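You operate a simulated robot arm through the tools that you are given. There is no shell and no other tool. Be economical: measure what you need, move in short steps, check, and stop when the job is done.

Carry out the task below with a simulated robot arm. There is one attempt and no reset: what you move stays moved.

Task
Take the orange cone and put it on top of the brown tape ring. Then take the lining pack that says "thermal" from the long table and put it on the middle of the long table. Then take the white finial and put it on the template on the top of the packing table. Then open the lower pole drawer, take the gold elbow from the inside of the lower pole drawer and put it on the grey board, then shut the drawer. Then fetch the blue tassel and set it on top of the pink ribbon spool. The order counts. Set down upright: orange cone, white finial.
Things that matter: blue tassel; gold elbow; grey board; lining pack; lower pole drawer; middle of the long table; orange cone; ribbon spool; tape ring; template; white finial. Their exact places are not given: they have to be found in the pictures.

The check looks at the end state, three seconds after you hand in, the way a careful person would. Anything else that was tipped, shoved, dropped, spilled or broken makes it a failure.

Robot
A 7-joint arm with a fingered hand on a trunk, on a base that drives. Base frame: it is fixed to the floor where the robot stands at the start and does not move with it; the origin is under the middle of the robot, x ahead of it, y to its left, z up; the surface under the hand at the start is at about z = 0.88. Lengths are in m, angles in degrees, forces in N, time in s.
With the tool pointing down near the work surface it reaches from about 0.32 to 0.72 m from the robot's upright axis, wherever it stands. Its first joint turns from -166.0 to 166.0 degrees. Places, roughly: blue tassel (8x3x3 cm) [9, -0.6, 0.8]; gold elbow (15x7x3 cm) [-3.7, 1.2, 0.4]; grey board [0, 2.5, 0.75]; lining pack [1.5, 0.25, 1]; lower pole drawer [-3.7, 1.1, 0.4]; middle of the long table [2.5, -0.2, 0.9]; orange cone [0.5, 0, 1]; ribbon spool (8x8x4 cm) [9.4, -0.6, 0.8]; tape ring (9x9x5 cm) [0.6, -0.2, 0.9]; template [-2, -0.25, 0.75]; white finial (5x5x8 cm) [-1.9, -0.7, 0.9]. Payload 4 kg.
The tool frame sits at the grasp point between the pads (the TCP): z along the fingers, y along the line on which they close. The tips reach 0.026 m beyond it. Largest opening 0.148 m; the body of the gripper starts 0.073 m behind the TCP. The gripper is a hand of 3 fingers: y runs from the thumb to the fingers, the wrist lies at [0, 0, -0.239] in the tool frame, and closing takes about 1.5 s.
Orientation is that of the tool frame in the base frame, as a unit quaternion [x, y, z, w]. With the fingers straight down and closing along the base's y, the tool's x points along the base's -x, its y along +y and its z along -z.

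Tools
- The arm moves only by the tool play_rows. Its argument "plan" is a list of rows, each an object of numbers (a shift or turn left out is 0, a gripper value left out holds the last): "tx", "ty", "tz": the shift along the base's x, y, z in units of 400 mm (1.0 is 400 mm); "rx", "ry", "rz": the turn, a rotation vector about the base's x, y, z in units of 45 degrees (1.0 is 45 degrees). In form: [{"tx": .., "ty": .., "tz": .., "rx": .., "ry": .., "rz": ..}, ...]. A call has 1 to 20 rows; each row is the pose to reach, as a shift and turn from the pose commanded when the call began. "claw" is the gripper command, from -1 (shut) to 1 (fully open), values between in proportion, set as the call begins (left out, the last holds). A call with a number of a shift or a turn outside -1 to 1 is refused whole. A row lasts 0.2 s, in which the tool goes at most 0.05 m and 8.6 degrees; a call with a longer step from one row to the next is refused whole, and so is a gripper value outside its range. Where a pose cannot be reached the arm comes as near as it can. A force on the tool above 40 N (or 10 N above the force at the start of the call, whichever is more), or a blocked arm, ends the call early, and 0.2 s more pass. The fingers move at their own pace (about 0.072 m/s each) and stop on an object; they squeeze with about 31 N. The grip force told is the motor's: it shows also when the fingers shut on nothing. Time passes only in rows, and 0.2 s behind the last, so rows that repeat a pose let the fingers close. The reply holds the time, the measured pose of the TCP, the force on the tool along the base axes, the opening and the grip force, in the units named above and with some noise, with the torque about the TCP (base axes, N m) and any sound that the robot's microphone picked up, and new pictures: "show" is both (left out), scene, wrist or none.
- Cameras (640 x 400 px; columns grow to the right, rows downward): "scene" is now at [0.0157, 0.1293, 1.5637]; the picture's right is [-0.30, -0.95, 0.00], its down [-0.67, 0.21, -0.71] and it looks along [0.68, -0.21, -0.71] (base axes); focal length 294 px, centre (320, 200). "wrist" rides on the gripper at [0.068, -0.039, -0.09] in the tool frame; the picture's right is [0.50, 0.87, 0.00], its down [-0.65, 0.38, -0.65] and it looks along [-0.57, 0.33, 0.76] (tool axes); focal length 222 px, centre (320, 200).
- move_column(by): slides the trunk up (or, below 0, down) by that many m; the arm and the scene camera ride with it, the base frame stays. It gives what a move gives, with no picture.
- roll_base(legs): drives the robot by 1 to 6 legs, each [ahead, left, turn to the left] in m, m and degrees, along the robot's own axes; the way and the turn of a leg run together, so that a leg with both is an arc; at most 1.5 m and 180 degrees a leg. The arm and the cameras ride along, it lands a little off, and it stops where it bumps. It gives what a move gives, and a new picture of the scene camera.
- set_fingers(finger1, finger2, thumb_bend): sets how far each is bent, from 0 (flat) to 1 (curled in); at 0.3 the hand is open as for a grip, at 0.7 the pads meet at the TCP. One left out holds its place. A second passes; each finger stops where it meets its share of the squeeze, and holds until it gets a number again. A gripper value or a shape takes the hand back. It gives what a move gives, with no picture; readings hold the bend of each and the force on the fingers (four entries, about 0 where the hand has none), thumb and palm.
- set_grasp(shape): the hand has 3 fingers and takes this shape, open, in about a second: jaw (thumb against the fingers, like two jaws); tri (thumb and two fingers); tip (a fingertip pinch); poke (one finger out to press); point (the index stretched); flat (the hand flat); cup (the hand cupped); fist (a fist). The gripper value then closes the fingers along that shape, each until it touches; the sizes above hold for jaw. It gives what a move gives, with no picture.
- head_to(pan, tilt): turns the head with the scene camera to pan (to the left, within 155 degrees either way) and tilt (down, from -29 to 69), counted from straight ahead of the robot. It gives what a move gives, and a new picture of the scene camera.
- pixel_to_xyz(camera, pixels): for up to 12 pixels [column, row] of the newest picture of that camera ("zoom" is the newest enlarged one), the place [x, y, z] in the base frame of the surface seen there, good to about 0.003 m, but the place of the scene camera against the robot may be out by one fixed shift of up to 0.012 m in any direction. It takes no simulated time.
- zoom(camera, box): a new picture of the part [left, top, right, bottom] of that camera's present view, enlarged. It takes no simulated time.
- hand_in(): hands the job in; it is judged then, once.

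Keep the steps short. Do not move on a guess: measure, check each grasp and each placing, and mend mistakes. In all there are 124 turns and 260 pictures (those below and enlarged ones count). Leave the gripper open and the arm clear of the work at the hand-in unless told otherwise, and finish with a single line.

The tools are called after "Call:" as a command line: name --argument value ..., lists and objects as JSON in quotes. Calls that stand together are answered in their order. play_rows: Moves the arm, as the interface text tells. Its arguments: {"type":"object","properties":{"plan":{"type":"array","items":{"type":"object","properties":{"tx":{"type":"number"},"ty":{"type":"number"},"tz":{"type":"number"},"rx":{"type":"number"},"ry":{"type":"number"},"rz":{"type":"number"}}}},"claw":{"type":"number"},"show":{"type":"string","enum":["both","scene","wrist","none"]}},"required":["plan"]} The other tools are called the same way: move_column (by) slides the trunk up or down; set_grasp (shape) gives the hand a shape; set_fingers (finger1, finger2, thumb_bend) moves the fingers one by one; roll_base (legs) drives the base; head_to (pan, tilt) turns the head that bears the scene camera; pixel_to_xyz (camera, pixels) gives the place of the surface under pixels of a picture; zoom (camera, box) takes an enlarged picture of a part of a camera's view; hand_in () hands the job in.

At the start:

```text
time: 0.0
tcp_pos: [0.4657, 0.0363, 1.1432]
tool_rot: [0.0, 1.0, -0.001, 0.0]
contact_force: [-0.6, -0.3, 0.8]
ft_torque: [0.02, -0.02, -0.01]
opening: 0.1482
gripper_force: 0.1
shape: jaw
bend: [0.3, 0.3, 0.3]
finger forces: [0.0, 0.1, 0.0, 0.1, 0.1, 0.0]
trunk travel left (down, up): [-0.525, 0.065]
robot x, y, heading: [0.0016, -0.002, -0.1]
head pan, tilt: [-17.3, 44.9]
```

scene: 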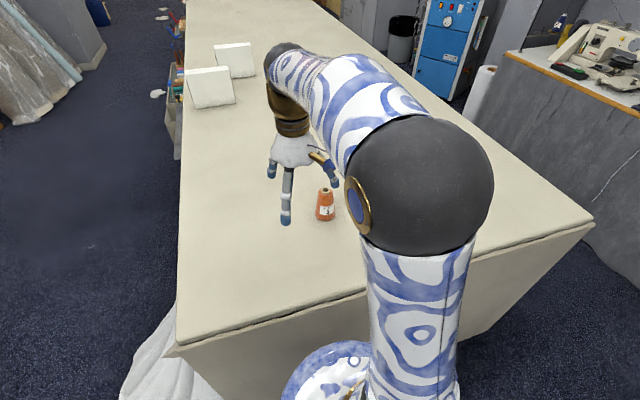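
wrist: 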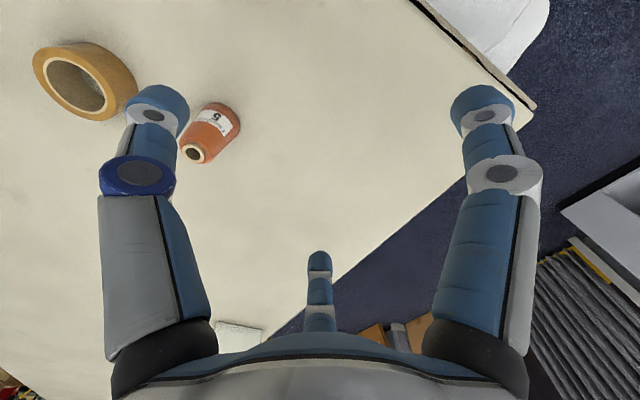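

I see the orange cone near wrist pixel (208,135) and the tape ring near (82,82). I'll measure both in the two pictures.

Call:
pixel_to_xyz --camera "wrist" --pixels '[[195, 154], [190, 153], [215, 125], [238, 125], [40, 75], [135, 85], [75, 43], [85, 120], [80, 85], [260, 150], [103, 60], [60, 95]]'

Call:
pixel_to_xyz --camera "scene" --pixels '[[325, 190], [325, 210], [325, 219], [290, 250]]'

Call:
zoom --camera "wrist" --box '[0, 0, 320, 200]'

```text
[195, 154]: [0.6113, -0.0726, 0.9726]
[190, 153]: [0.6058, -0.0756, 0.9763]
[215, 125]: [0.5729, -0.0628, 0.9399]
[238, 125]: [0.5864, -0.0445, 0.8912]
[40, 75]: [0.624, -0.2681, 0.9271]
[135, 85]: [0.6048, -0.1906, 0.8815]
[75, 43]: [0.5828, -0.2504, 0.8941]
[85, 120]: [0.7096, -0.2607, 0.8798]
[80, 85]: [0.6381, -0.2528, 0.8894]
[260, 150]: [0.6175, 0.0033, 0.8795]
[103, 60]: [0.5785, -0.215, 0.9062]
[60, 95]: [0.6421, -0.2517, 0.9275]
```

```text
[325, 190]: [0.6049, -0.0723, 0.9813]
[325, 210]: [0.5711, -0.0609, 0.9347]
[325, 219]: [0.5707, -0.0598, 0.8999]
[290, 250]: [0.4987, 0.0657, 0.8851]
```

```text
2.00 times, centred on (160, 100) of wrist
```

zoom: 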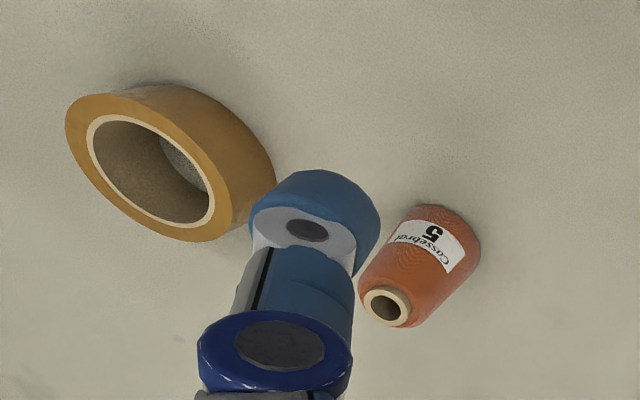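

I'll measure the top rim of the ring and the top of the cone in the zoom.

Call:
pixel_to_xyz --camera "zoom" --pixels '[[76, 125], [90, 108], [130, 108], [180, 140], [215, 180], [222, 215], [200, 233], [160, 222], [120, 195], [90, 160], [374, 294], [401, 312]]'

```text
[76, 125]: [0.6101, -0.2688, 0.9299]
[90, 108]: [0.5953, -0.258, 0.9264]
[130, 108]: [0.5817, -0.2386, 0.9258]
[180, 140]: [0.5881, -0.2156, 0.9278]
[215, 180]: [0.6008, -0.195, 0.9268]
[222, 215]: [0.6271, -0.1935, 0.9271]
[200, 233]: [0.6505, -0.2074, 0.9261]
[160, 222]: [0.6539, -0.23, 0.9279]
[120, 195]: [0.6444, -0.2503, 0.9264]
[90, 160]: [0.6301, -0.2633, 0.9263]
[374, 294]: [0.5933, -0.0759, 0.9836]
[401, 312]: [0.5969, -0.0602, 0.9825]
```

Next I check whether the cone's base is wider than the ring's hole.

Call:
pixel_to_xyz --camera "zoom" --pixels '[[90, 130], [110, 118], [211, 212], [190, 225], [150, 129], [150, 213], [418, 206], [480, 240], [465, 270], [380, 250], [420, 325], [440, 205]]'

Call:
zoom --camera "scene" --box '[260, 150, 400, 238]'

```text
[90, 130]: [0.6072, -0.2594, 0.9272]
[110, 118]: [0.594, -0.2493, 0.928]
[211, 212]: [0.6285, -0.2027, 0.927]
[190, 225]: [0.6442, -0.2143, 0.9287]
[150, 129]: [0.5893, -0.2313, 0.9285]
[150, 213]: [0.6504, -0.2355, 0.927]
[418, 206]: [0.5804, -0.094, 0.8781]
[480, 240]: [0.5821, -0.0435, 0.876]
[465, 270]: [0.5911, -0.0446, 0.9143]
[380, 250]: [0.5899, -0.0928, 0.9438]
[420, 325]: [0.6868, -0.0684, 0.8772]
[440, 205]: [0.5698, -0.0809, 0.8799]
```

```text
4.55 times, centred on (330, 194) of scene
```

zoom: 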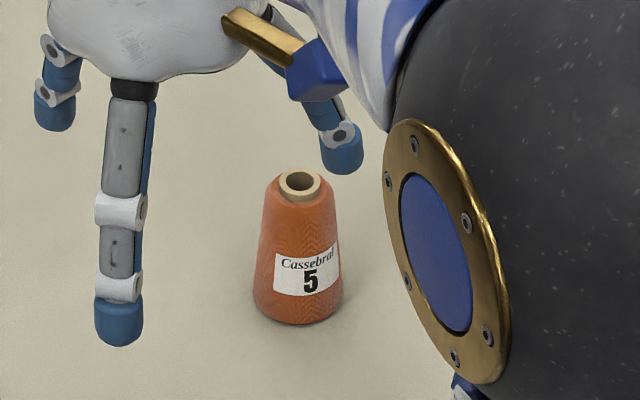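

The cone (base about 6 cm across, centre about (0.600, -0.070), top 0.983) is next to the flat ring (centre (0.618, -0.231), top 0.927). I'll move above the cone, staying high.

Call:
play_rows --plan '[{"tx": 0.084, "ty": -0.066}, {"tx": 0.168, "ty": -0.133}, {"tx": 0.252, "ty": -0.2}, {"tx": 0.336, "ty": -0.266}, {"tx": 0.336, "ty": -0.266}]' --claw 1

```text
time: 1.2
tcp_pos: [0.5999, -0.0703, 1.143]
tool_rot: [0.0, 1.0, 0.0, 0.0]
contact_force: [0.2, 0.0, 0.3]
ft_torque: [0.01, 0.03, -0.05]
opening: 0.1482
gripper_force: 0.1
shape: jaw
bend: [0.3, 0.3, 0.3]
finger forces: [0.1, 0.0, 0.0, 0.1, 0.0, 0.0]
trunk travel left (down, up): [-0.525, 0.065]
robot x, y, heading: [-0.0007, -0.0006, -0.2]
head pan, tilt: [-17.3, 44.9]
```

scene: 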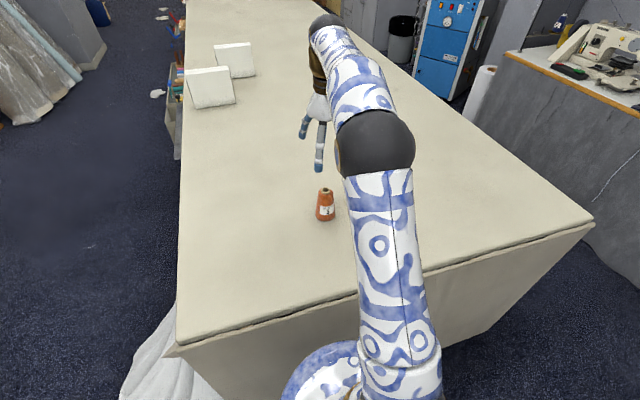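
wrist: 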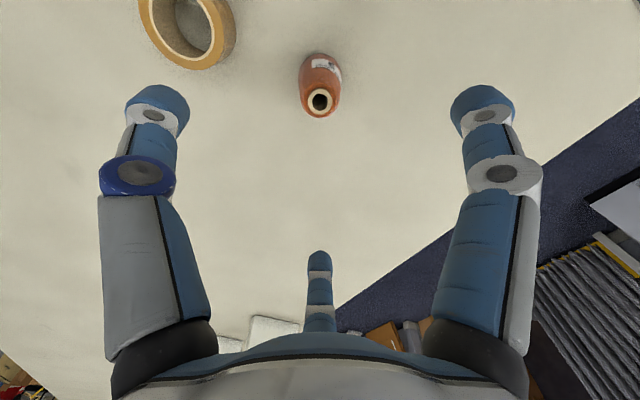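

The TCP is over the cone. I'll re-measure the cone's tube rim near (320,100) before going down.

Call:
zoom --camera "wrist" --box '[270, 40, 370, 130]'

Call:
pixel_to_xyz --camera "wrist" --pixels '[[310, 98], [331, 99], [320, 92], [320, 113], [301, 75], [340, 75], [320, 85]]'

```text
4.44 times, centred on (320, 85) of wrist
```

zoom: 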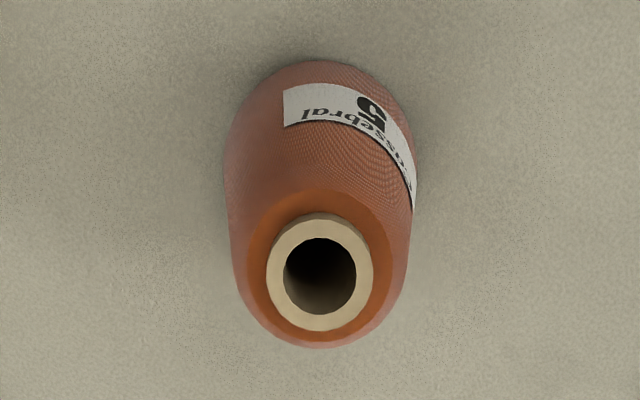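

```text
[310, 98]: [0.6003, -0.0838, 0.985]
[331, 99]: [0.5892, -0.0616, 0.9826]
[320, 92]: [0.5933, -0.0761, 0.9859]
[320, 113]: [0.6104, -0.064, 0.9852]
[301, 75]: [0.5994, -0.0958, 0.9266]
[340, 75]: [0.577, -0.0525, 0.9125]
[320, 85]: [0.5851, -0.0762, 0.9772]
```

The rim centre is about (0.600, -0.071), right under the TCP. I'll lower to z≈0.94.

Call:
play_rows --plan '[{"tz": -0.1}, {"tz": -0.2}, {"tz": -0.3}, {"tz": -0.4}, {"tz": -0.45}, {"tz": -0.5075}, {"tz": -0.5075}]' --claw 1

Call:
play_rows --plan '[{}, {}, {}, {}, {}, {}, {}, {}]' --claw -1

```text
time: 2.8
tcp_pos: [0.6011, -0.0696, 0.9395]
tool_rot: [0.0, 1.0, 0.001, 0.0]
contact_force: [-0.6, -0.7, -0.7]
ft_torque: [0.0, 0.01, 0.02]
opening: 0.1479
gripper_force: 0.1
shape: jaw
bend: [0.3, 0.3, 0.3]
finger forces: [0.1, 0.0, 0.1, 0.1, 0.0, 0.1]
trunk travel left (down, up): [-0.525, 0.065]
robot x, y, heading: [0.0001, 0.0006, -0.1]
head pan, tilt: [-17.3, 44.9]
```

scene: 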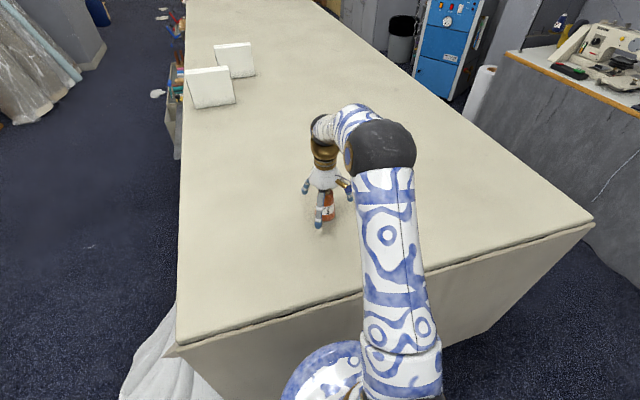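
wrist: 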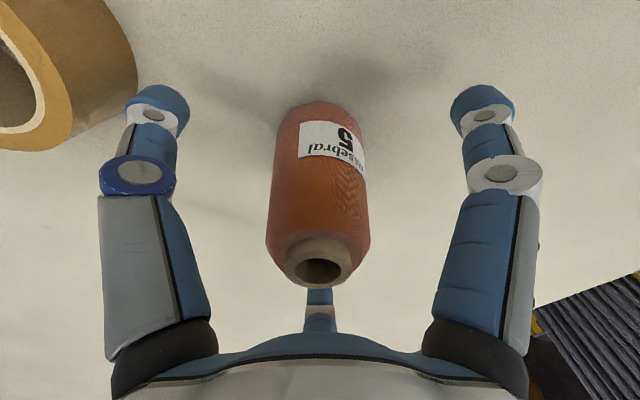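

```text
time: 4.6
tcp_pos: [0.601, -0.0689, 0.9411]
tool_rot: [0.0, 1.0, 0.0, 0.0]
contact_force: [0.2, -0.1, -1.3]
ft_torque: [-0.03, -0.02, 0.05]
opening: 0.0475
gripper_force: 31.3
shape: jaw
bend: [0.77, 0.77, 0.7]
finger forces: [26.5, 26.7, 0.1, 0.0, 27.9, 0.1]
trunk travel left (down, up): [-0.525, 0.065]
robot x, y, heading: [0.0014, 0.0009, -0.1]
head pan, tilt: [-17.3, 44.9]
```

scene: 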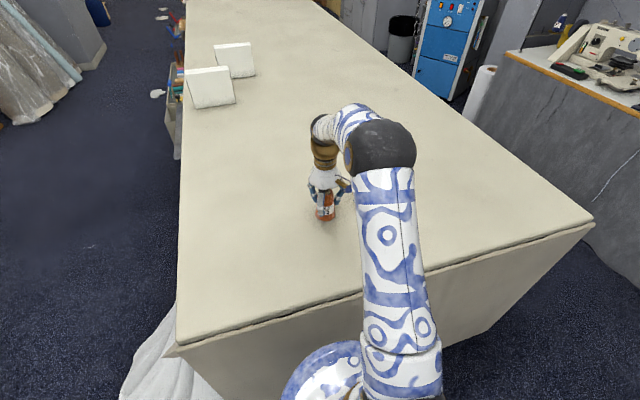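
wrist: 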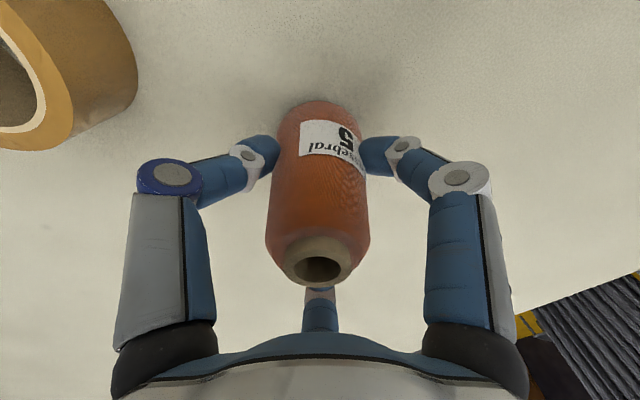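

The cone is gripped (31 N, opening 0.0475). I'll lift 10 cm and carry it over the ring.

Call:
play_rows --plan '[{"tz": 0.1}, {"tz": 0.2}, {"tz": 0.28}, {"tx": 0.01, "ty": -0.1, "tz": 0.28}, {"tx": 0.02, "ty": -0.2, "tz": 0.28}, {"tx": 0.025, "ty": -0.3, "tz": 0.28}, {"tx": 0.025, "ty": -0.398, "tz": 0.28}, {"tx": 0.025, "ty": -0.398, "tz": 0.2}, {"tx": 0.025, "ty": -0.398, "tz": 0.2}]'

```text
time: 6.6
tcp_pos: [0.6101, -0.2278, 1.0214]
tool_rot: [0.0, 1.0, 0.0, 0.0]
contact_force: [0.3, 1.0, -2.0]
ft_torque: [0.03, -0.04, -0.03]
opening: 0.0475
gripper_force: 30.7
shape: jaw
bend: [0.77, 0.77, 0.7]
finger forces: [26.6, 26.6, 0.1, 0.0, 27.9, 0.1]
trunk travel left (down, up): [-0.525, 0.065]
robot x, y, heading: [0.0019, 0.0017, 0.3]
head pan, tilt: [-17.3, 44.9]
```

scene: 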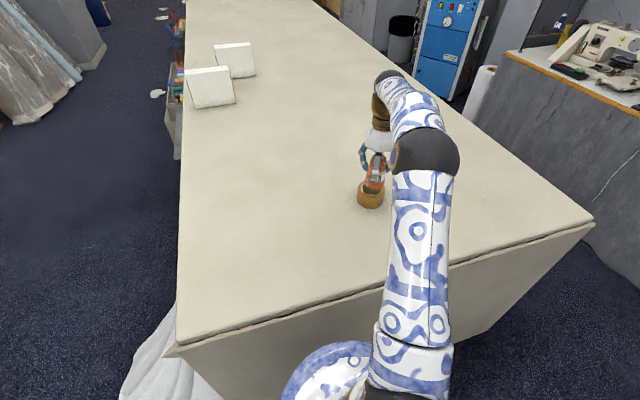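
wrist: 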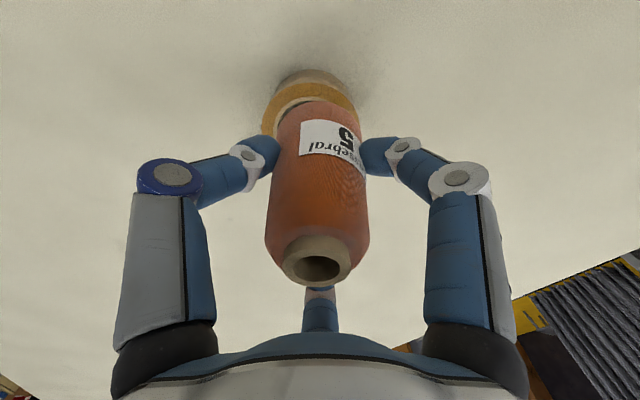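

The ring is under the cone. I'll lower slowly, expecting contact near z=0.988.

Call:
play_rows --plan '[{"tz": -0.03}, {"tz": -0.05}, {"tz": -0.065}, {"tz": -0.072}, {"tz": -0.078}, {"tz": -0.083}, {"tz": -0.083}]'

Call:
zoom --camera "wrist" --box '[220, 40, 420, 165]'

Call:
zoom --camera "scene" --box '[320, 140, 430, 220]'

```text
time: 8.2
tcp_pos: [0.6101, -0.2289, 0.9882]
tool_rot: [0.001, 1.0, -0.001, 0.001]
contact_force: [1.2, 0.4, 7.0]
ft_torque: [-0.13, -0.01, 0.04]
opening: 0.0473
gripper_force: 30.6
shape: jaw
bend: [0.77, 0.77, 0.7]
finger forces: [27.3, 28.0, 0.0, 0.0, 29.7, 0.0]
trunk travel left (down, up): [-0.525, 0.065]
robot x, y, heading: [-0.0009, -0.0019, 0.2]
head pan, tilt: [-17.3, 44.9]
```

scene: 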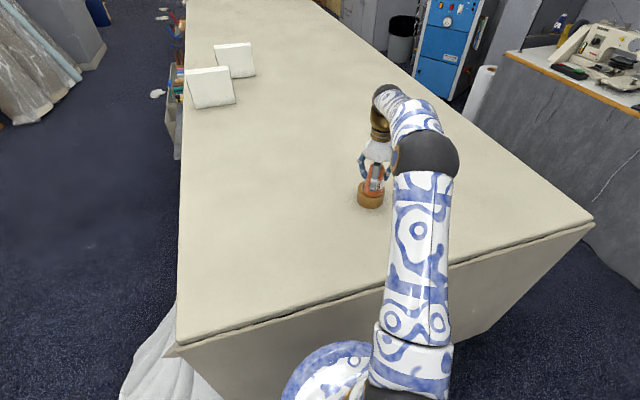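
wrist: 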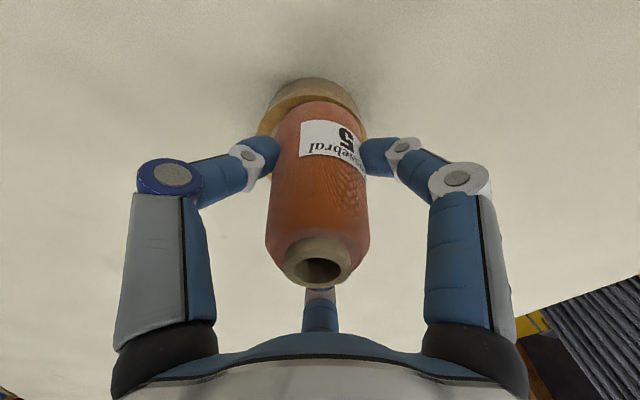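

```text
3.20 times, centred on (320, 102) of wrist
```

zoom: 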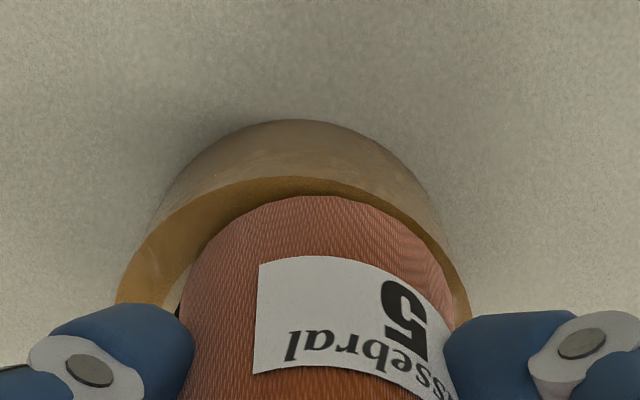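

```text
5.00 times, centred on (375, 180) of scene
```

zoom: 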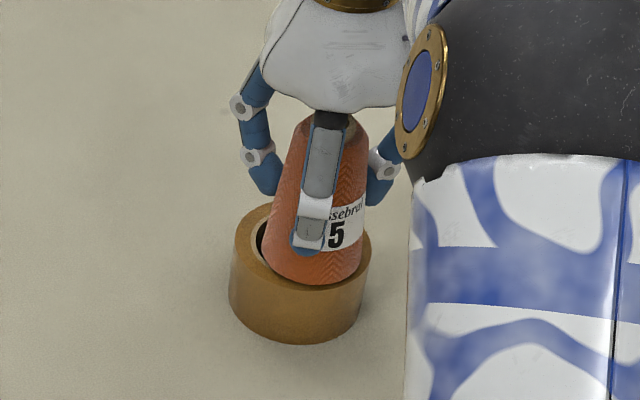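

The cone touches at 0.988 with 7 N and sits on the rim. I'll raise a hair to relieve the press, then open.

Call:
play_rows --plan '[{"tz": 0.002}, {"tz": 0.002}, {"tz": 0.002}, {"tz": 0.002}, {"tz": 0.002}, {"tz": 0.002}, {"tz": 0.002}, {"tz": 0.002}]' --claw 1 --show "none"

Call:
play_rows --plan '[{"tz": 0.1}, {"tz": 0.2}, {"tz": 0.3}, {"tz": 0.4}, {"tz": 0.5}, {"tz": 0.5}]'

Call:
zoom --camera "scene" --box '[320, 140, 430, 220]'

Call:
zoom --camera "wrist" --box '[220, 20, 420, 145]'

```text
time: 10.0
tcp_pos: [0.6109, -0.2285, 0.9879]
tool_rot: [0.0, 1.0, 0.0, 0.0]
contact_force: [-0.6, -0.3, -0.4]
ft_torque: [0.0, 0.02, -0.01]
opening: 0.1479
gripper_force: 0.0
shape: jaw
bend: [0.3, 0.3, 0.3]
finger forces: [0.0, 0.0, 0.0, 0.0, 0.1, 0.0]
trunk travel left (down, up): [-0.525, 0.065]
robot x, y, heading: [-0.0008, -0.0019, 0.1]
head pan, tilt: [-17.3, 44.9]
```

```text
time: 11.4
tcp_pos: [0.5899, -0.2248, 1.183]
tool_rot: [0.0, 1.0, -0.001, 0.001]
contact_force: [0.1, 0.2, -0.3]
ft_torque: [0.03, 0.0, 0.0]
opening: 0.1477
gripper_force: 0.1
shape: jaw
bend: [0.3, 0.3, 0.3]
finger forces: [0.0, 0.0, 0.1, 0.1, 0.1, 0.1]
out of reach, approached as far as the arm can: row 5, 6
trunk travel left (down, up): [-0.525, 0.065]
robot x, y, heading: [-0.0006, 0.0002, 0.1]
head pan, tilt: [-17.3, 44.9]
```

scene: 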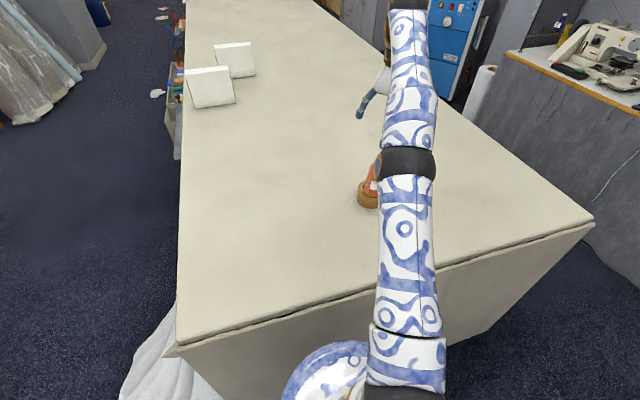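
wrist: 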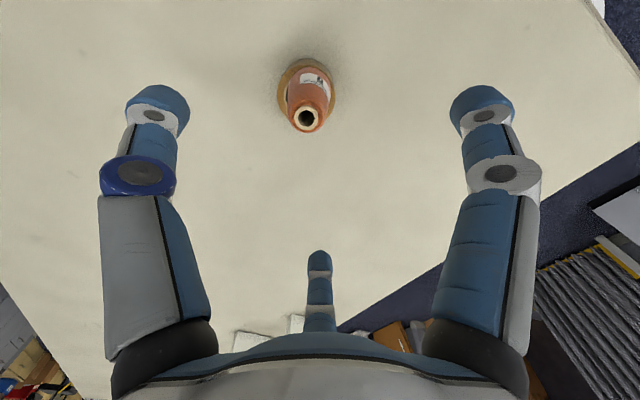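

```text
5.00 times, centred on (375, 180) of scene
```

zoom: 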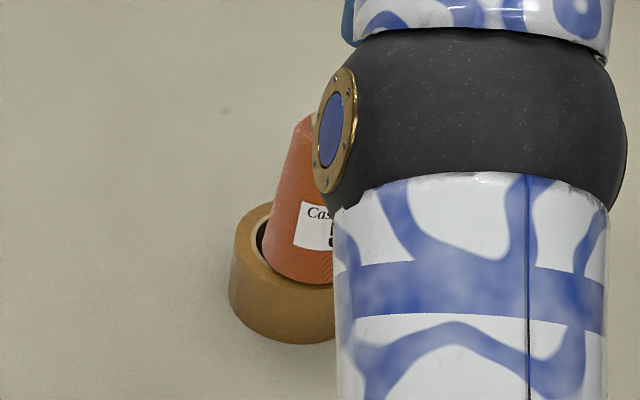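

```text
3.20 times, centred on (320, 82) of wrist
```

zoom: 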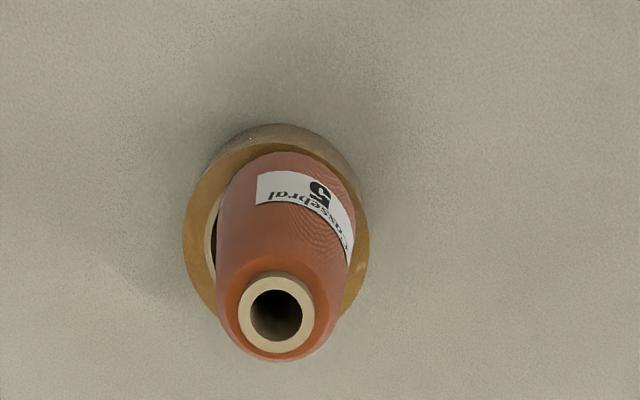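

The cone stands upright on the ring. Next are the lining packs near pixels (210,87) and (235,60). I'll measure the packs and the table edges, and zoom in to read them.

Call:
pixel_to_xyz --camera "scene" --pixels '[[190, 105], [232, 102], [186, 72], [229, 68], [216, 77], [255, 75], [214, 47], [250, 44], [181, 160], [178, 345], [592, 224], [187, 5]]'

Call:
zoom --camera "scene" --box '[170, 30, 290, 120]'

Call:
head_to --pan 20 --tilt 20

```text
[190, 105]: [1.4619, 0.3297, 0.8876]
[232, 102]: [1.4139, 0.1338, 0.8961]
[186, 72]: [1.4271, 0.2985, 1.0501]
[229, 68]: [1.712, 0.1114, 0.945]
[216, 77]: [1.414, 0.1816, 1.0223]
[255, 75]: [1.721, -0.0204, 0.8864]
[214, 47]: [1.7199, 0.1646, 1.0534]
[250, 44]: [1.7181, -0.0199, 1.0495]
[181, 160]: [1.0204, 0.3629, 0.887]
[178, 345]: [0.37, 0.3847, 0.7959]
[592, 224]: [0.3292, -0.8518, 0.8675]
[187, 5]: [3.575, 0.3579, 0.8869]
```

```text
4.44 times, centred on (230, 75) of scene
```

zoom: 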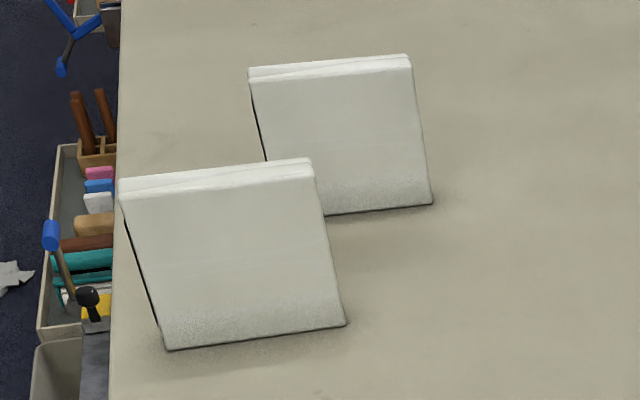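

```text
time: 12.4
tcp_pos: [0.5902, -0.2257, 1.1823]
tool_rot: [-0.001, 1.0, 0.001, 0.0]
contact_force: [0.0, -0.5, -0.3]
ft_torque: [0.0, -0.01, -0.01]
opening: 0.1478
gripper_force: 0.0
shape: jaw
bend: [0.3, 0.3, 0.3]
finger forces: [0.1, 0.0, 0.1, 0.0, 0.0, 0.0]
trunk travel left (down, up): [-0.525, 0.065]
robot x, y, heading: [-0.0014, -0.0007, 0.5]
head pan, tilt: [20.0, 20.0]
```

scene: 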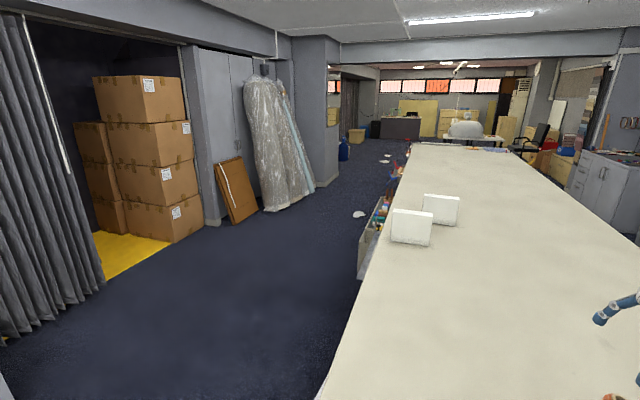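

I see two standing white packs whose lettering isn't visible from here, and trays on the left edge of the table. I'll measure the table's extents and zoom in on its middle.

Call:
pixel_to_xyz --camera "scene" --pixels '[[410, 143], [510, 150], [560, 187], [620, 235], [480, 200], [500, 180], [350, 280], [362, 278], [378, 215], [390, 185], [330, 370], [395, 158]]'

Call:
zoom --camera "scene" --box '[340, 130, 540, 280]'

Call:
head_to --pan 110 --tilt 20

Call:
head_to --pan -155 --tilt 20

Call:
head_to --pan -70 --tilt 20

```text
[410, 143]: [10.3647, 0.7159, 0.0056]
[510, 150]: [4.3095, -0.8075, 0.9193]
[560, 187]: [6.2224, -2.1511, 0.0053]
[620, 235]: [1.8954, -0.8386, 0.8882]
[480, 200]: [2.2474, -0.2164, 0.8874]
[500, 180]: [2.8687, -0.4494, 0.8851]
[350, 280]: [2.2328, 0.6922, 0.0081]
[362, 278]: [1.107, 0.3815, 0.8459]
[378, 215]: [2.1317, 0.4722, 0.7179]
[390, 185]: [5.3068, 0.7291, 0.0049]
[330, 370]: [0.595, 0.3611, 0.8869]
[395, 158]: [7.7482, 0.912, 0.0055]
```

```text
2.67 times, centred on (440, 205) of scene
```

zoom: 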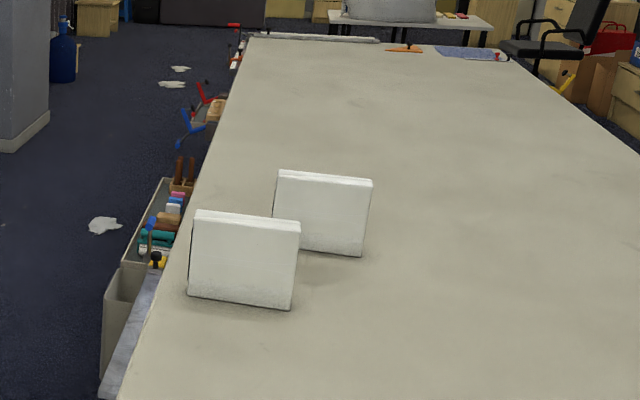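

```text
time: 14.1
tcp_pos: [0.5894, -0.2249, 1.1825]
tool_rot: [0.0, 1.0, 0.0, 0.0]
contact_force: [0.4, 0.2, 0.0]
ft_torque: [0.02, 0.01, 0.03]
opening: 0.1479
gripper_force: 0.1
shape: jaw
bend: [0.3, 0.3, 0.3]
finger forces: [0.0, 0.0, 0.1, 0.0, 0.0, 0.0]
trunk travel left (down, up): [-0.525, 0.065]
robot x, y, heading: [-0.0022, 0.0009, 0.0]
head pan, tilt: [110.0, 20.0]
```

scene: 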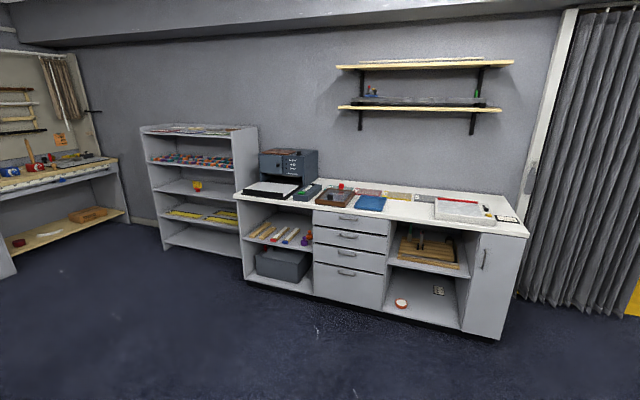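

```text
time: 17.8
tcp_pos: [0.5891, -0.2244, 1.1824]
tool_rot: [0.0, 1.0, -0.001, 0.0]
contact_force: [0.2, -0.3, -0.4]
ft_torque: [0.0, 0.01, 0.02]
opening: 0.148
gripper_force: 0.2
shape: jaw
bend: [0.3, 0.3, 0.3]
finger forces: [0.1, 0.1, 0.0, 0.0, 0.1, 0.0]
trunk travel left (down, up): [-0.525, 0.065]
robot x, y, heading: [0.0011, 0.0017, 0.1]
head pan, tilt: [-154.7, 20.0]
```

scene: 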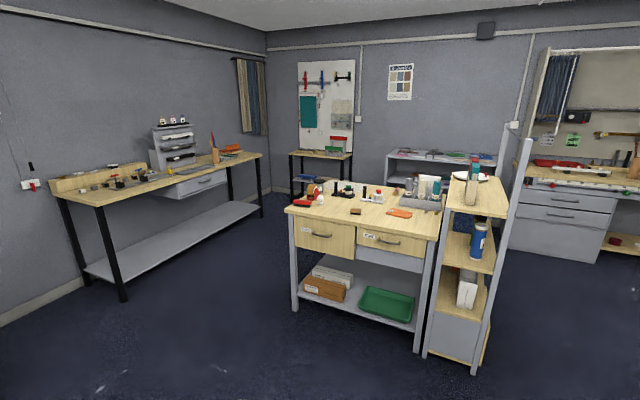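

```text
time: 19.4
tcp_pos: [0.5907, -0.2262, 1.1829]
tool_rot: [0.0, 1.0, 0.0, 0.0]
contact_force: [-0.2, -0.3, -0.5]
ft_torque: [0.05, 0.01, 0.04]
opening: 0.1478
gripper_force: 0.2
shape: jaw
bend: [0.3, 0.3, 0.3]
finger forces: [0.0, 0.0, 0.0, 0.0, 0.0, 0.0]
trunk travel left (down, up): [-0.525, 0.065]
robot x, y, heading: [-0.0, 0.0, -0.2]
head pan, tilt: [-70.0, 20.0]
```

scene: 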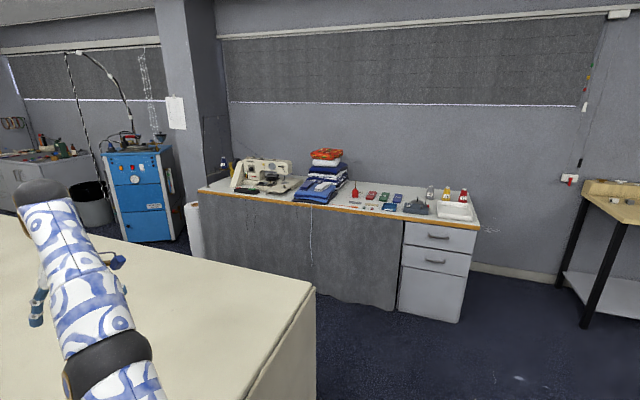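

The table spans x≈0.35–4.3 and y≈-0.84–0.36, so its middle is about (2.35, -0.24). I'll draw the arm in before driving.

Call:
play_rows --plan '[{"tx": -0.1}, {"tx": -0.2}, {"tx": -0.3, "ty": 0.05}, {"tx": -0.38, "ty": 0.15}, {"tx": -0.42, "ty": 0.25}, {"tx": -0.44, "ty": 0.35}, {"tx": -0.45, "ty": 0.45}, {"tx": -0.45, "ty": 0.55}, {"tx": -0.45, "ty": 0.55}]' --show "none"

Call:
head_to --pan 0 --tilt 45

```text
refused: row 4 steps farther than a row can; nothing moved
```

```text
time: 20.8
tcp_pos: [0.5901, -0.2259, 1.1817]
tool_rot: [0.0, 1.0, 0.0, 0.0]
contact_force: [-0.1, 0.7, -0.4]
ft_torque: [-0.01, 0.02, 0.01]
opening: 0.1477
gripper_force: 0.1
shape: jaw
bend: [0.3, 0.3, 0.3]
finger forces: [0.1, 0.0, 0.0, 0.0, 0.0, 0.0]
trunk travel left (down, up): [-0.525, 0.065]
robot x, y, heading: [-0.0008, 0.0014, -0.1]
head pan, tilt: [0.0, 45.0]
```

scene: 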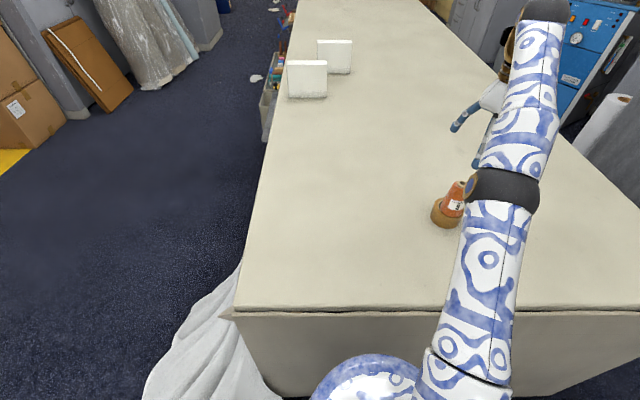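

The arm move was refused because one step was too long, so I'll repeat it with shorter steps. A white cloth lies at the near left corner, so I'll measure it before driving past.

Call:
play_rows --plan '[{"tx": -0.1}, {"tx": -0.2}, {"tx": -0.3}, {"tx": -0.38, "ty": 0.05}, {"tx": -0.42, "ty": 0.15}, {"tx": -0.44, "ty": 0.25}, {"tx": -0.45, "ty": 0.35}, {"tx": -0.45, "ty": 0.45}, {"tx": -0.45, "ty": 0.55}, {"tx": -0.45, "ty": 0.55}]' --show "none"

Call:
pixel_to_xyz --camera "scene" --pixels '[[150, 390], [200, 330], [240, 270], [190, 395], [265, 395], [265, 130], [292, 15]]'

```text
time: 23.0
tcp_pos: [0.4092, -0.002, 1.1808]
tool_rot: [0.0, 1.0, 0.0, 0.0]
contact_force: [-0.9, 0.4, 0.4]
ft_torque: [0.01, 0.0, 0.01]
opening: 0.1478
gripper_force: 0.0
shape: jaw
bend: [0.3, 0.3, 0.3]
finger forces: [0.1, 0.0, 0.1, 0.0, 0.0, 0.0]
trunk travel left (down, up): [-0.525, 0.065]
robot x, y, heading: [-0.0007, -0.0042, -0.0]
head pan, tilt: [0.0, 45.0]
```

```text
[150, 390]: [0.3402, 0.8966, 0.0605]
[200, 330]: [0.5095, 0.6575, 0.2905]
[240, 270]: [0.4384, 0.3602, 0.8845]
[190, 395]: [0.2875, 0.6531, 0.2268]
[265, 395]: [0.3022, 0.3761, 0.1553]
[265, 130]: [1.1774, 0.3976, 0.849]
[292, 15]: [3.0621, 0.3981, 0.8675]
```

The cloth covers about x 0.28–0.7 and y 0.36–0.9. I'll drive back, left to y≈1.3, ahead along the aisle past the packs, then turn to face the table.

Call:
roll_base --legs '[[-0.15, 0, 0], [0, 1.3, 0], [1.3, 0, 0], [1.1, 0, 0], [0, 0, -90]]'

Call:
head_to --pan -40 --tilt 30

```text
time: 45.3
tcp_pos: [2.2374, 0.7535, 1.1812]
tool_rot: [0.71, 0.704, 0.0, 0.0]
contact_force: [-0.6, -1.3, 0.2]
ft_torque: [0.01, 0.03, -0.01]
opening: 0.148
gripper_force: 0.0
shape: jaw
bend: [0.3, 0.3, 0.3]
finger forces: [0.0, 0.0, 0.0, 0.0, 0.1, 0.0]
trunk travel left (down, up): [-0.525, 0.065]
robot x, y, heading: [2.2449, 1.1657, -90.5]
head pan, tilt: [0.0, 45.0]
```

scene: 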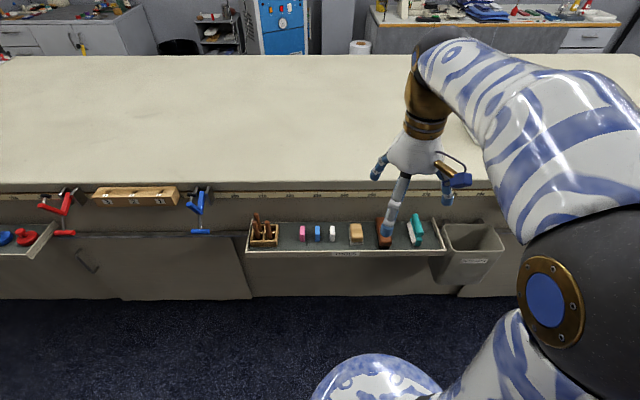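

```text
time: 46.4
tcp_pos: [2.2391, 0.7533, 1.1825]
tool_rot: [0.71, 0.704, 0.001, -0.001]
contact_force: [0.4, -0.6, 0.2]
ft_torque: [-0.02, 0.05, 0.05]
opening: 0.1481
gripper_force: 0.0
shape: jaw
bend: [0.3, 0.3, 0.3]
finger forces: [0.0, 0.1, 0.0, 0.0, 0.0, 0.0]
trunk travel left (down, up): [-0.525, 0.065]
robot x, y, heading: [2.2415, 1.1647, -90.9]
head pan, tilt: [-40.0, 30.0]
```

scene: 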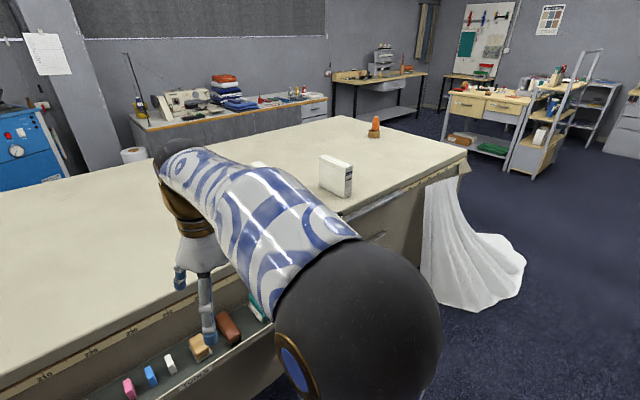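

Some text shows on the spine of the nearer-corner pack around (348,182). I'll zoom in.

Call:
zoom --camera "scene" --box '[240, 140, 370, 210]'

Call:
pixel_to_xyz --camera "scene" --pixels '[[375, 125], [376, 137], [330, 175], [335, 158], [348, 185], [258, 163]]'

```text
4.92 times, centred on (305, 175) of scene
```

zoom: 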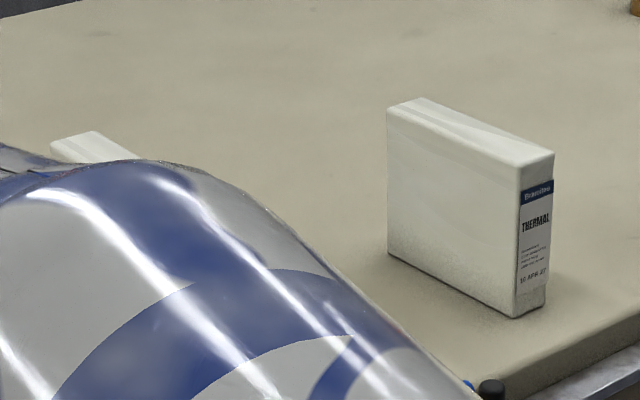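

```text
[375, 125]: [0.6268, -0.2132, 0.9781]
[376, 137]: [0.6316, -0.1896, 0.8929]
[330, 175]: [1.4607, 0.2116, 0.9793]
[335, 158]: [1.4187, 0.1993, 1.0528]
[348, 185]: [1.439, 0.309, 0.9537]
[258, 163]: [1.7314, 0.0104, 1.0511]
```

Pack A at (1.44, 0.21) says "THERMAL". Before planning the reach, I'll look down to see the robot's footprint and how far the trays stick out.

Call:
head_to --pan 25 --tilt 60

Call:
pixel_to_xyz --camera "scene" --pixels '[[100, 100], [200, 150], [300, 150], [400, 150], [300, 200], [400, 200], [300, 250], [400, 250], [450, 250], [500, 300], [400, 350], [320, 390]]'

```text
time: 47.8
tcp_pos: [2.2381, 0.7532, 1.1813]
tool_rot: [0.711, 0.703, 0.0, 0.0]
contact_force: [0.2, 0.0, -1.4]
ft_torque: [-0.02, -0.04, 0.02]
opening: 0.1479
gripper_force: 0.1
shape: jaw
bend: [0.3, 0.3, 0.3]
finger forces: [0.1, 0.0, 0.0, 0.0, 0.0, 0.1]
trunk travel left (down, up): [-0.525, 0.065]
robot x, y, heading: [2.2476, 1.1613, -90.6]
head pan, tilt: [25.0, 60.0]
```

scene: 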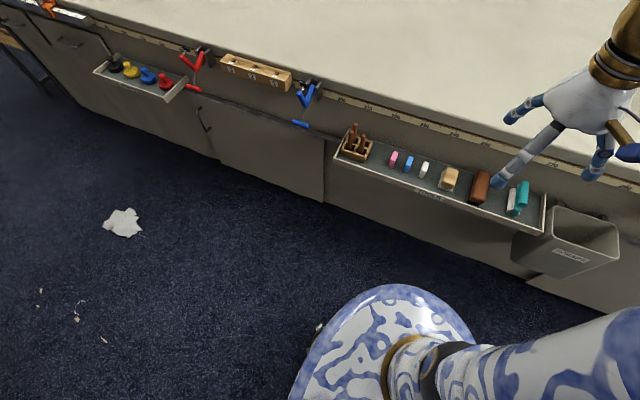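

```text
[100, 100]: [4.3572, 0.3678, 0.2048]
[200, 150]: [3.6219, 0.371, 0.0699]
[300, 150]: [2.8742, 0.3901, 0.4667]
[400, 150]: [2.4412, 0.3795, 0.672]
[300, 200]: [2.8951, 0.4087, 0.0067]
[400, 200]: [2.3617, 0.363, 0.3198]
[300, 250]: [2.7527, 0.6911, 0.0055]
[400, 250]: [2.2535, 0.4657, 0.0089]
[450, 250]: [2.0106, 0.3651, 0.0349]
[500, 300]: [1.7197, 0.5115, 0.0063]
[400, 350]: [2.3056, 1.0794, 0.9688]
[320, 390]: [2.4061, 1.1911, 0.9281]
```

The disc at the bottom is the robot's shoulder skirt at z≈0.95. I'll look straight down on the left side to bound the base's footprint.

Call:
pixel_to_xyz --camera "scene" --pixels '[[285, 395], [315, 330], [360, 285], [440, 285], [480, 340], [335, 160], [545, 235], [518, 235], [565, 275], [617, 260], [300, 125], [325, 170]]'

Call:
head_to --pan 100 --tilt 69

```text
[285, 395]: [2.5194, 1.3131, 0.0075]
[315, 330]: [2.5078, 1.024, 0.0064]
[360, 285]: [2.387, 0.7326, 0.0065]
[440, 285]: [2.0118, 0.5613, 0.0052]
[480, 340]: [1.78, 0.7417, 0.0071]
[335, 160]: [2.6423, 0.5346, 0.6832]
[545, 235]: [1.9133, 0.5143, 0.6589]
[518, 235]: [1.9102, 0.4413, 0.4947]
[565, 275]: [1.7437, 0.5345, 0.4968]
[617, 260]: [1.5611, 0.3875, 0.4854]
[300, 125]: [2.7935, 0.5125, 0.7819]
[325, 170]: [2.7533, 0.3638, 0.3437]
```

```text
time: 49.2
tcp_pos: [2.2378, 0.7528, 1.182]
tool_rot: [0.711, 0.704, -0.001, 0.0]
contact_force: [-0.4, 0.7, -0.2]
ft_torque: [-0.01, 0.0, 0.0]
opening: 0.1478
gripper_force: 0.0
shape: jaw
bend: [0.3, 0.3, 0.3]
finger forces: [0.0, 0.0, 0.0, 0.0, 0.1, 0.1]
trunk travel left (down, up): [-0.525, 0.065]
robot x, y, heading: [2.244, 1.1625, -90.5]
head pan, tilt: [100.0, 68.8]
```

scene: 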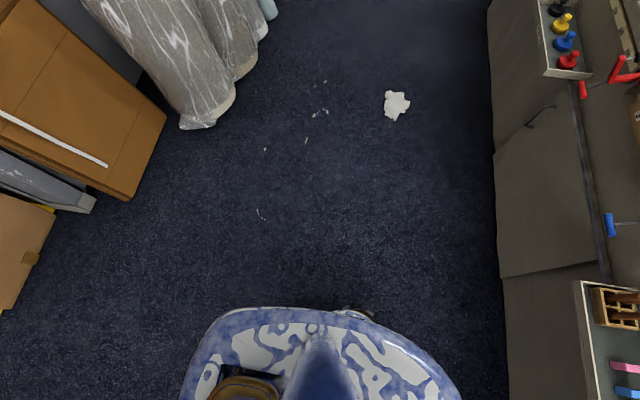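

A wheel peeks out at about (357,313). I'll measure it.

Call:
pixel_to_xyz --camera "scene" --pixels '[[358, 313], [368, 314], [345, 308], [310, 312], [420, 350], [220, 330], [450, 395], [190, 395], [320, 302]]'

Call:
zoom --camera "scene" --box '[160, 280, 480, 400]'

```text
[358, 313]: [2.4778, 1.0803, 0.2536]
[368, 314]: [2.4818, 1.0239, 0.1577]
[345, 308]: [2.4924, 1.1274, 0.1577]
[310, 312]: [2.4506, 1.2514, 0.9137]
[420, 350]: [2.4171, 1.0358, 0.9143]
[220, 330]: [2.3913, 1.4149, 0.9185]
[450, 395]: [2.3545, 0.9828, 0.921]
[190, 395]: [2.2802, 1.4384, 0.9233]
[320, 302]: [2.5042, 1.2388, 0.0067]
```

```text
2.00 times, centred on (320, 340) of scene
```

zoom: 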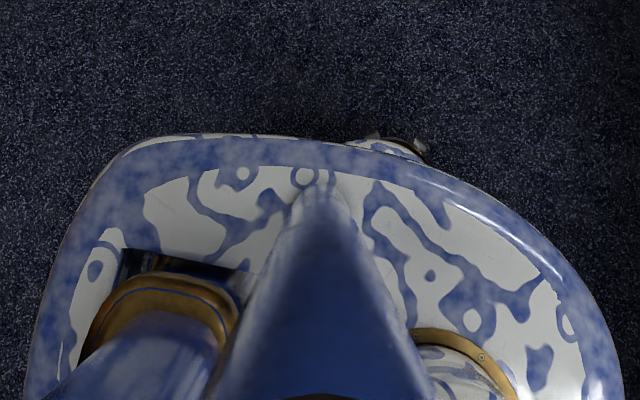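

The body reaches about 0.2–0.24 m from the axis, so the left side trays would block reaching the middle. I'll place from the right side instead and grip the pack at its spine end with a hand tilted 45°. First I'll drive to x≈1.44, y≈0.97.

Call:
roll_base --legs '[[0.19, -0.805, 0.5]]'

Call:
head_to --pan 5 --tilt 45

```text
time: 53.6
tcp_pos: [1.4199, 0.5822, 1.181]
tool_rot: [0.715, 0.699, 0.0, 0.001]
contact_force: [-0.5, 0.1, -0.4]
ft_torque: [0.01, 0.02, -0.02]
opening: 0.1479
gripper_force: 0.2
shape: jaw
bend: [0.3, 0.3, 0.3]
finger forces: [0.0, 0.0, 0.0, 0.1, 0.1, 0.0]
trunk travel left (down, up): [-0.525, 0.065]
robot x, y, heading: [1.4327, 0.9924, -91.2]
head pan, tilt: [100.0, 68.8]
```

scene: 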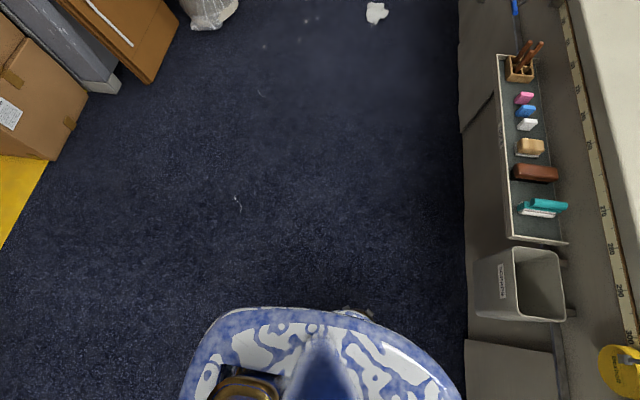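

```text
time: 55.4
tcp_pos: [1.4207, 0.5808, 1.1821]
tool_rot: [0.715, 0.699, 0.0, 0.0]
contact_force: [-0.6, 0.1, -0.6]
ft_torque: [-0.01, -0.01, -0.03]
opening: 0.148
gripper_force: 0.1
shape: jaw
bend: [0.3, 0.3, 0.3]
finger forces: [0.1, 0.1, 0.0, 0.0, 0.0, 0.1]
trunk travel left (down, up): [-0.525, 0.065]
robot x, y, heading: [1.4362, 0.9907, -91.0]
head pan, tilt: [5.0, 45.0]
```

scene: 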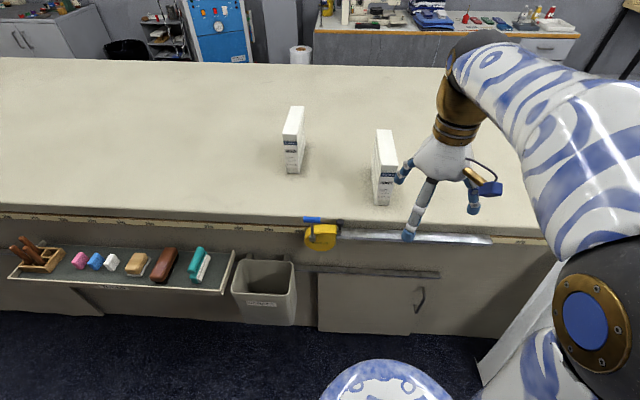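

I'll read both spines and measure the near pack.

Call:
zoom --camera "scene" --box '[260, 90, 420, 220]'

Call:
pixel_to_xyz --camera "scene" --pixels '[[376, 172], [395, 172], [378, 158], [383, 200], [376, 131], [391, 131], [380, 165], [294, 108], [293, 170], [375, 150], [376, 195], [390, 203]]'

```text
3.08 times, centred on (340, 155) of scene
```

zoom: 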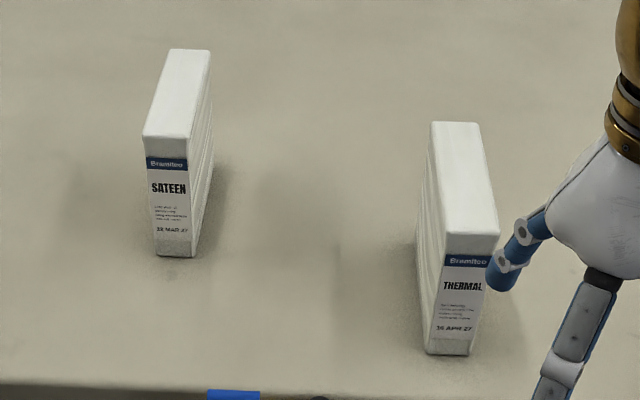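

```text
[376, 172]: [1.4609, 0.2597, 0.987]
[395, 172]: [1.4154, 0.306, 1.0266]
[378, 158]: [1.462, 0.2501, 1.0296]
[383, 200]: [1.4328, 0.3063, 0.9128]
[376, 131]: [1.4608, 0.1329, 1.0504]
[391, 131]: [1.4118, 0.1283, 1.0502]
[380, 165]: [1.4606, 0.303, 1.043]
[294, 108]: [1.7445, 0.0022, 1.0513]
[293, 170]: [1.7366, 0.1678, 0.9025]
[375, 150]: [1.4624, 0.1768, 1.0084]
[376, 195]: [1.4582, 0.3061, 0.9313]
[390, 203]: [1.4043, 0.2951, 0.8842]
```

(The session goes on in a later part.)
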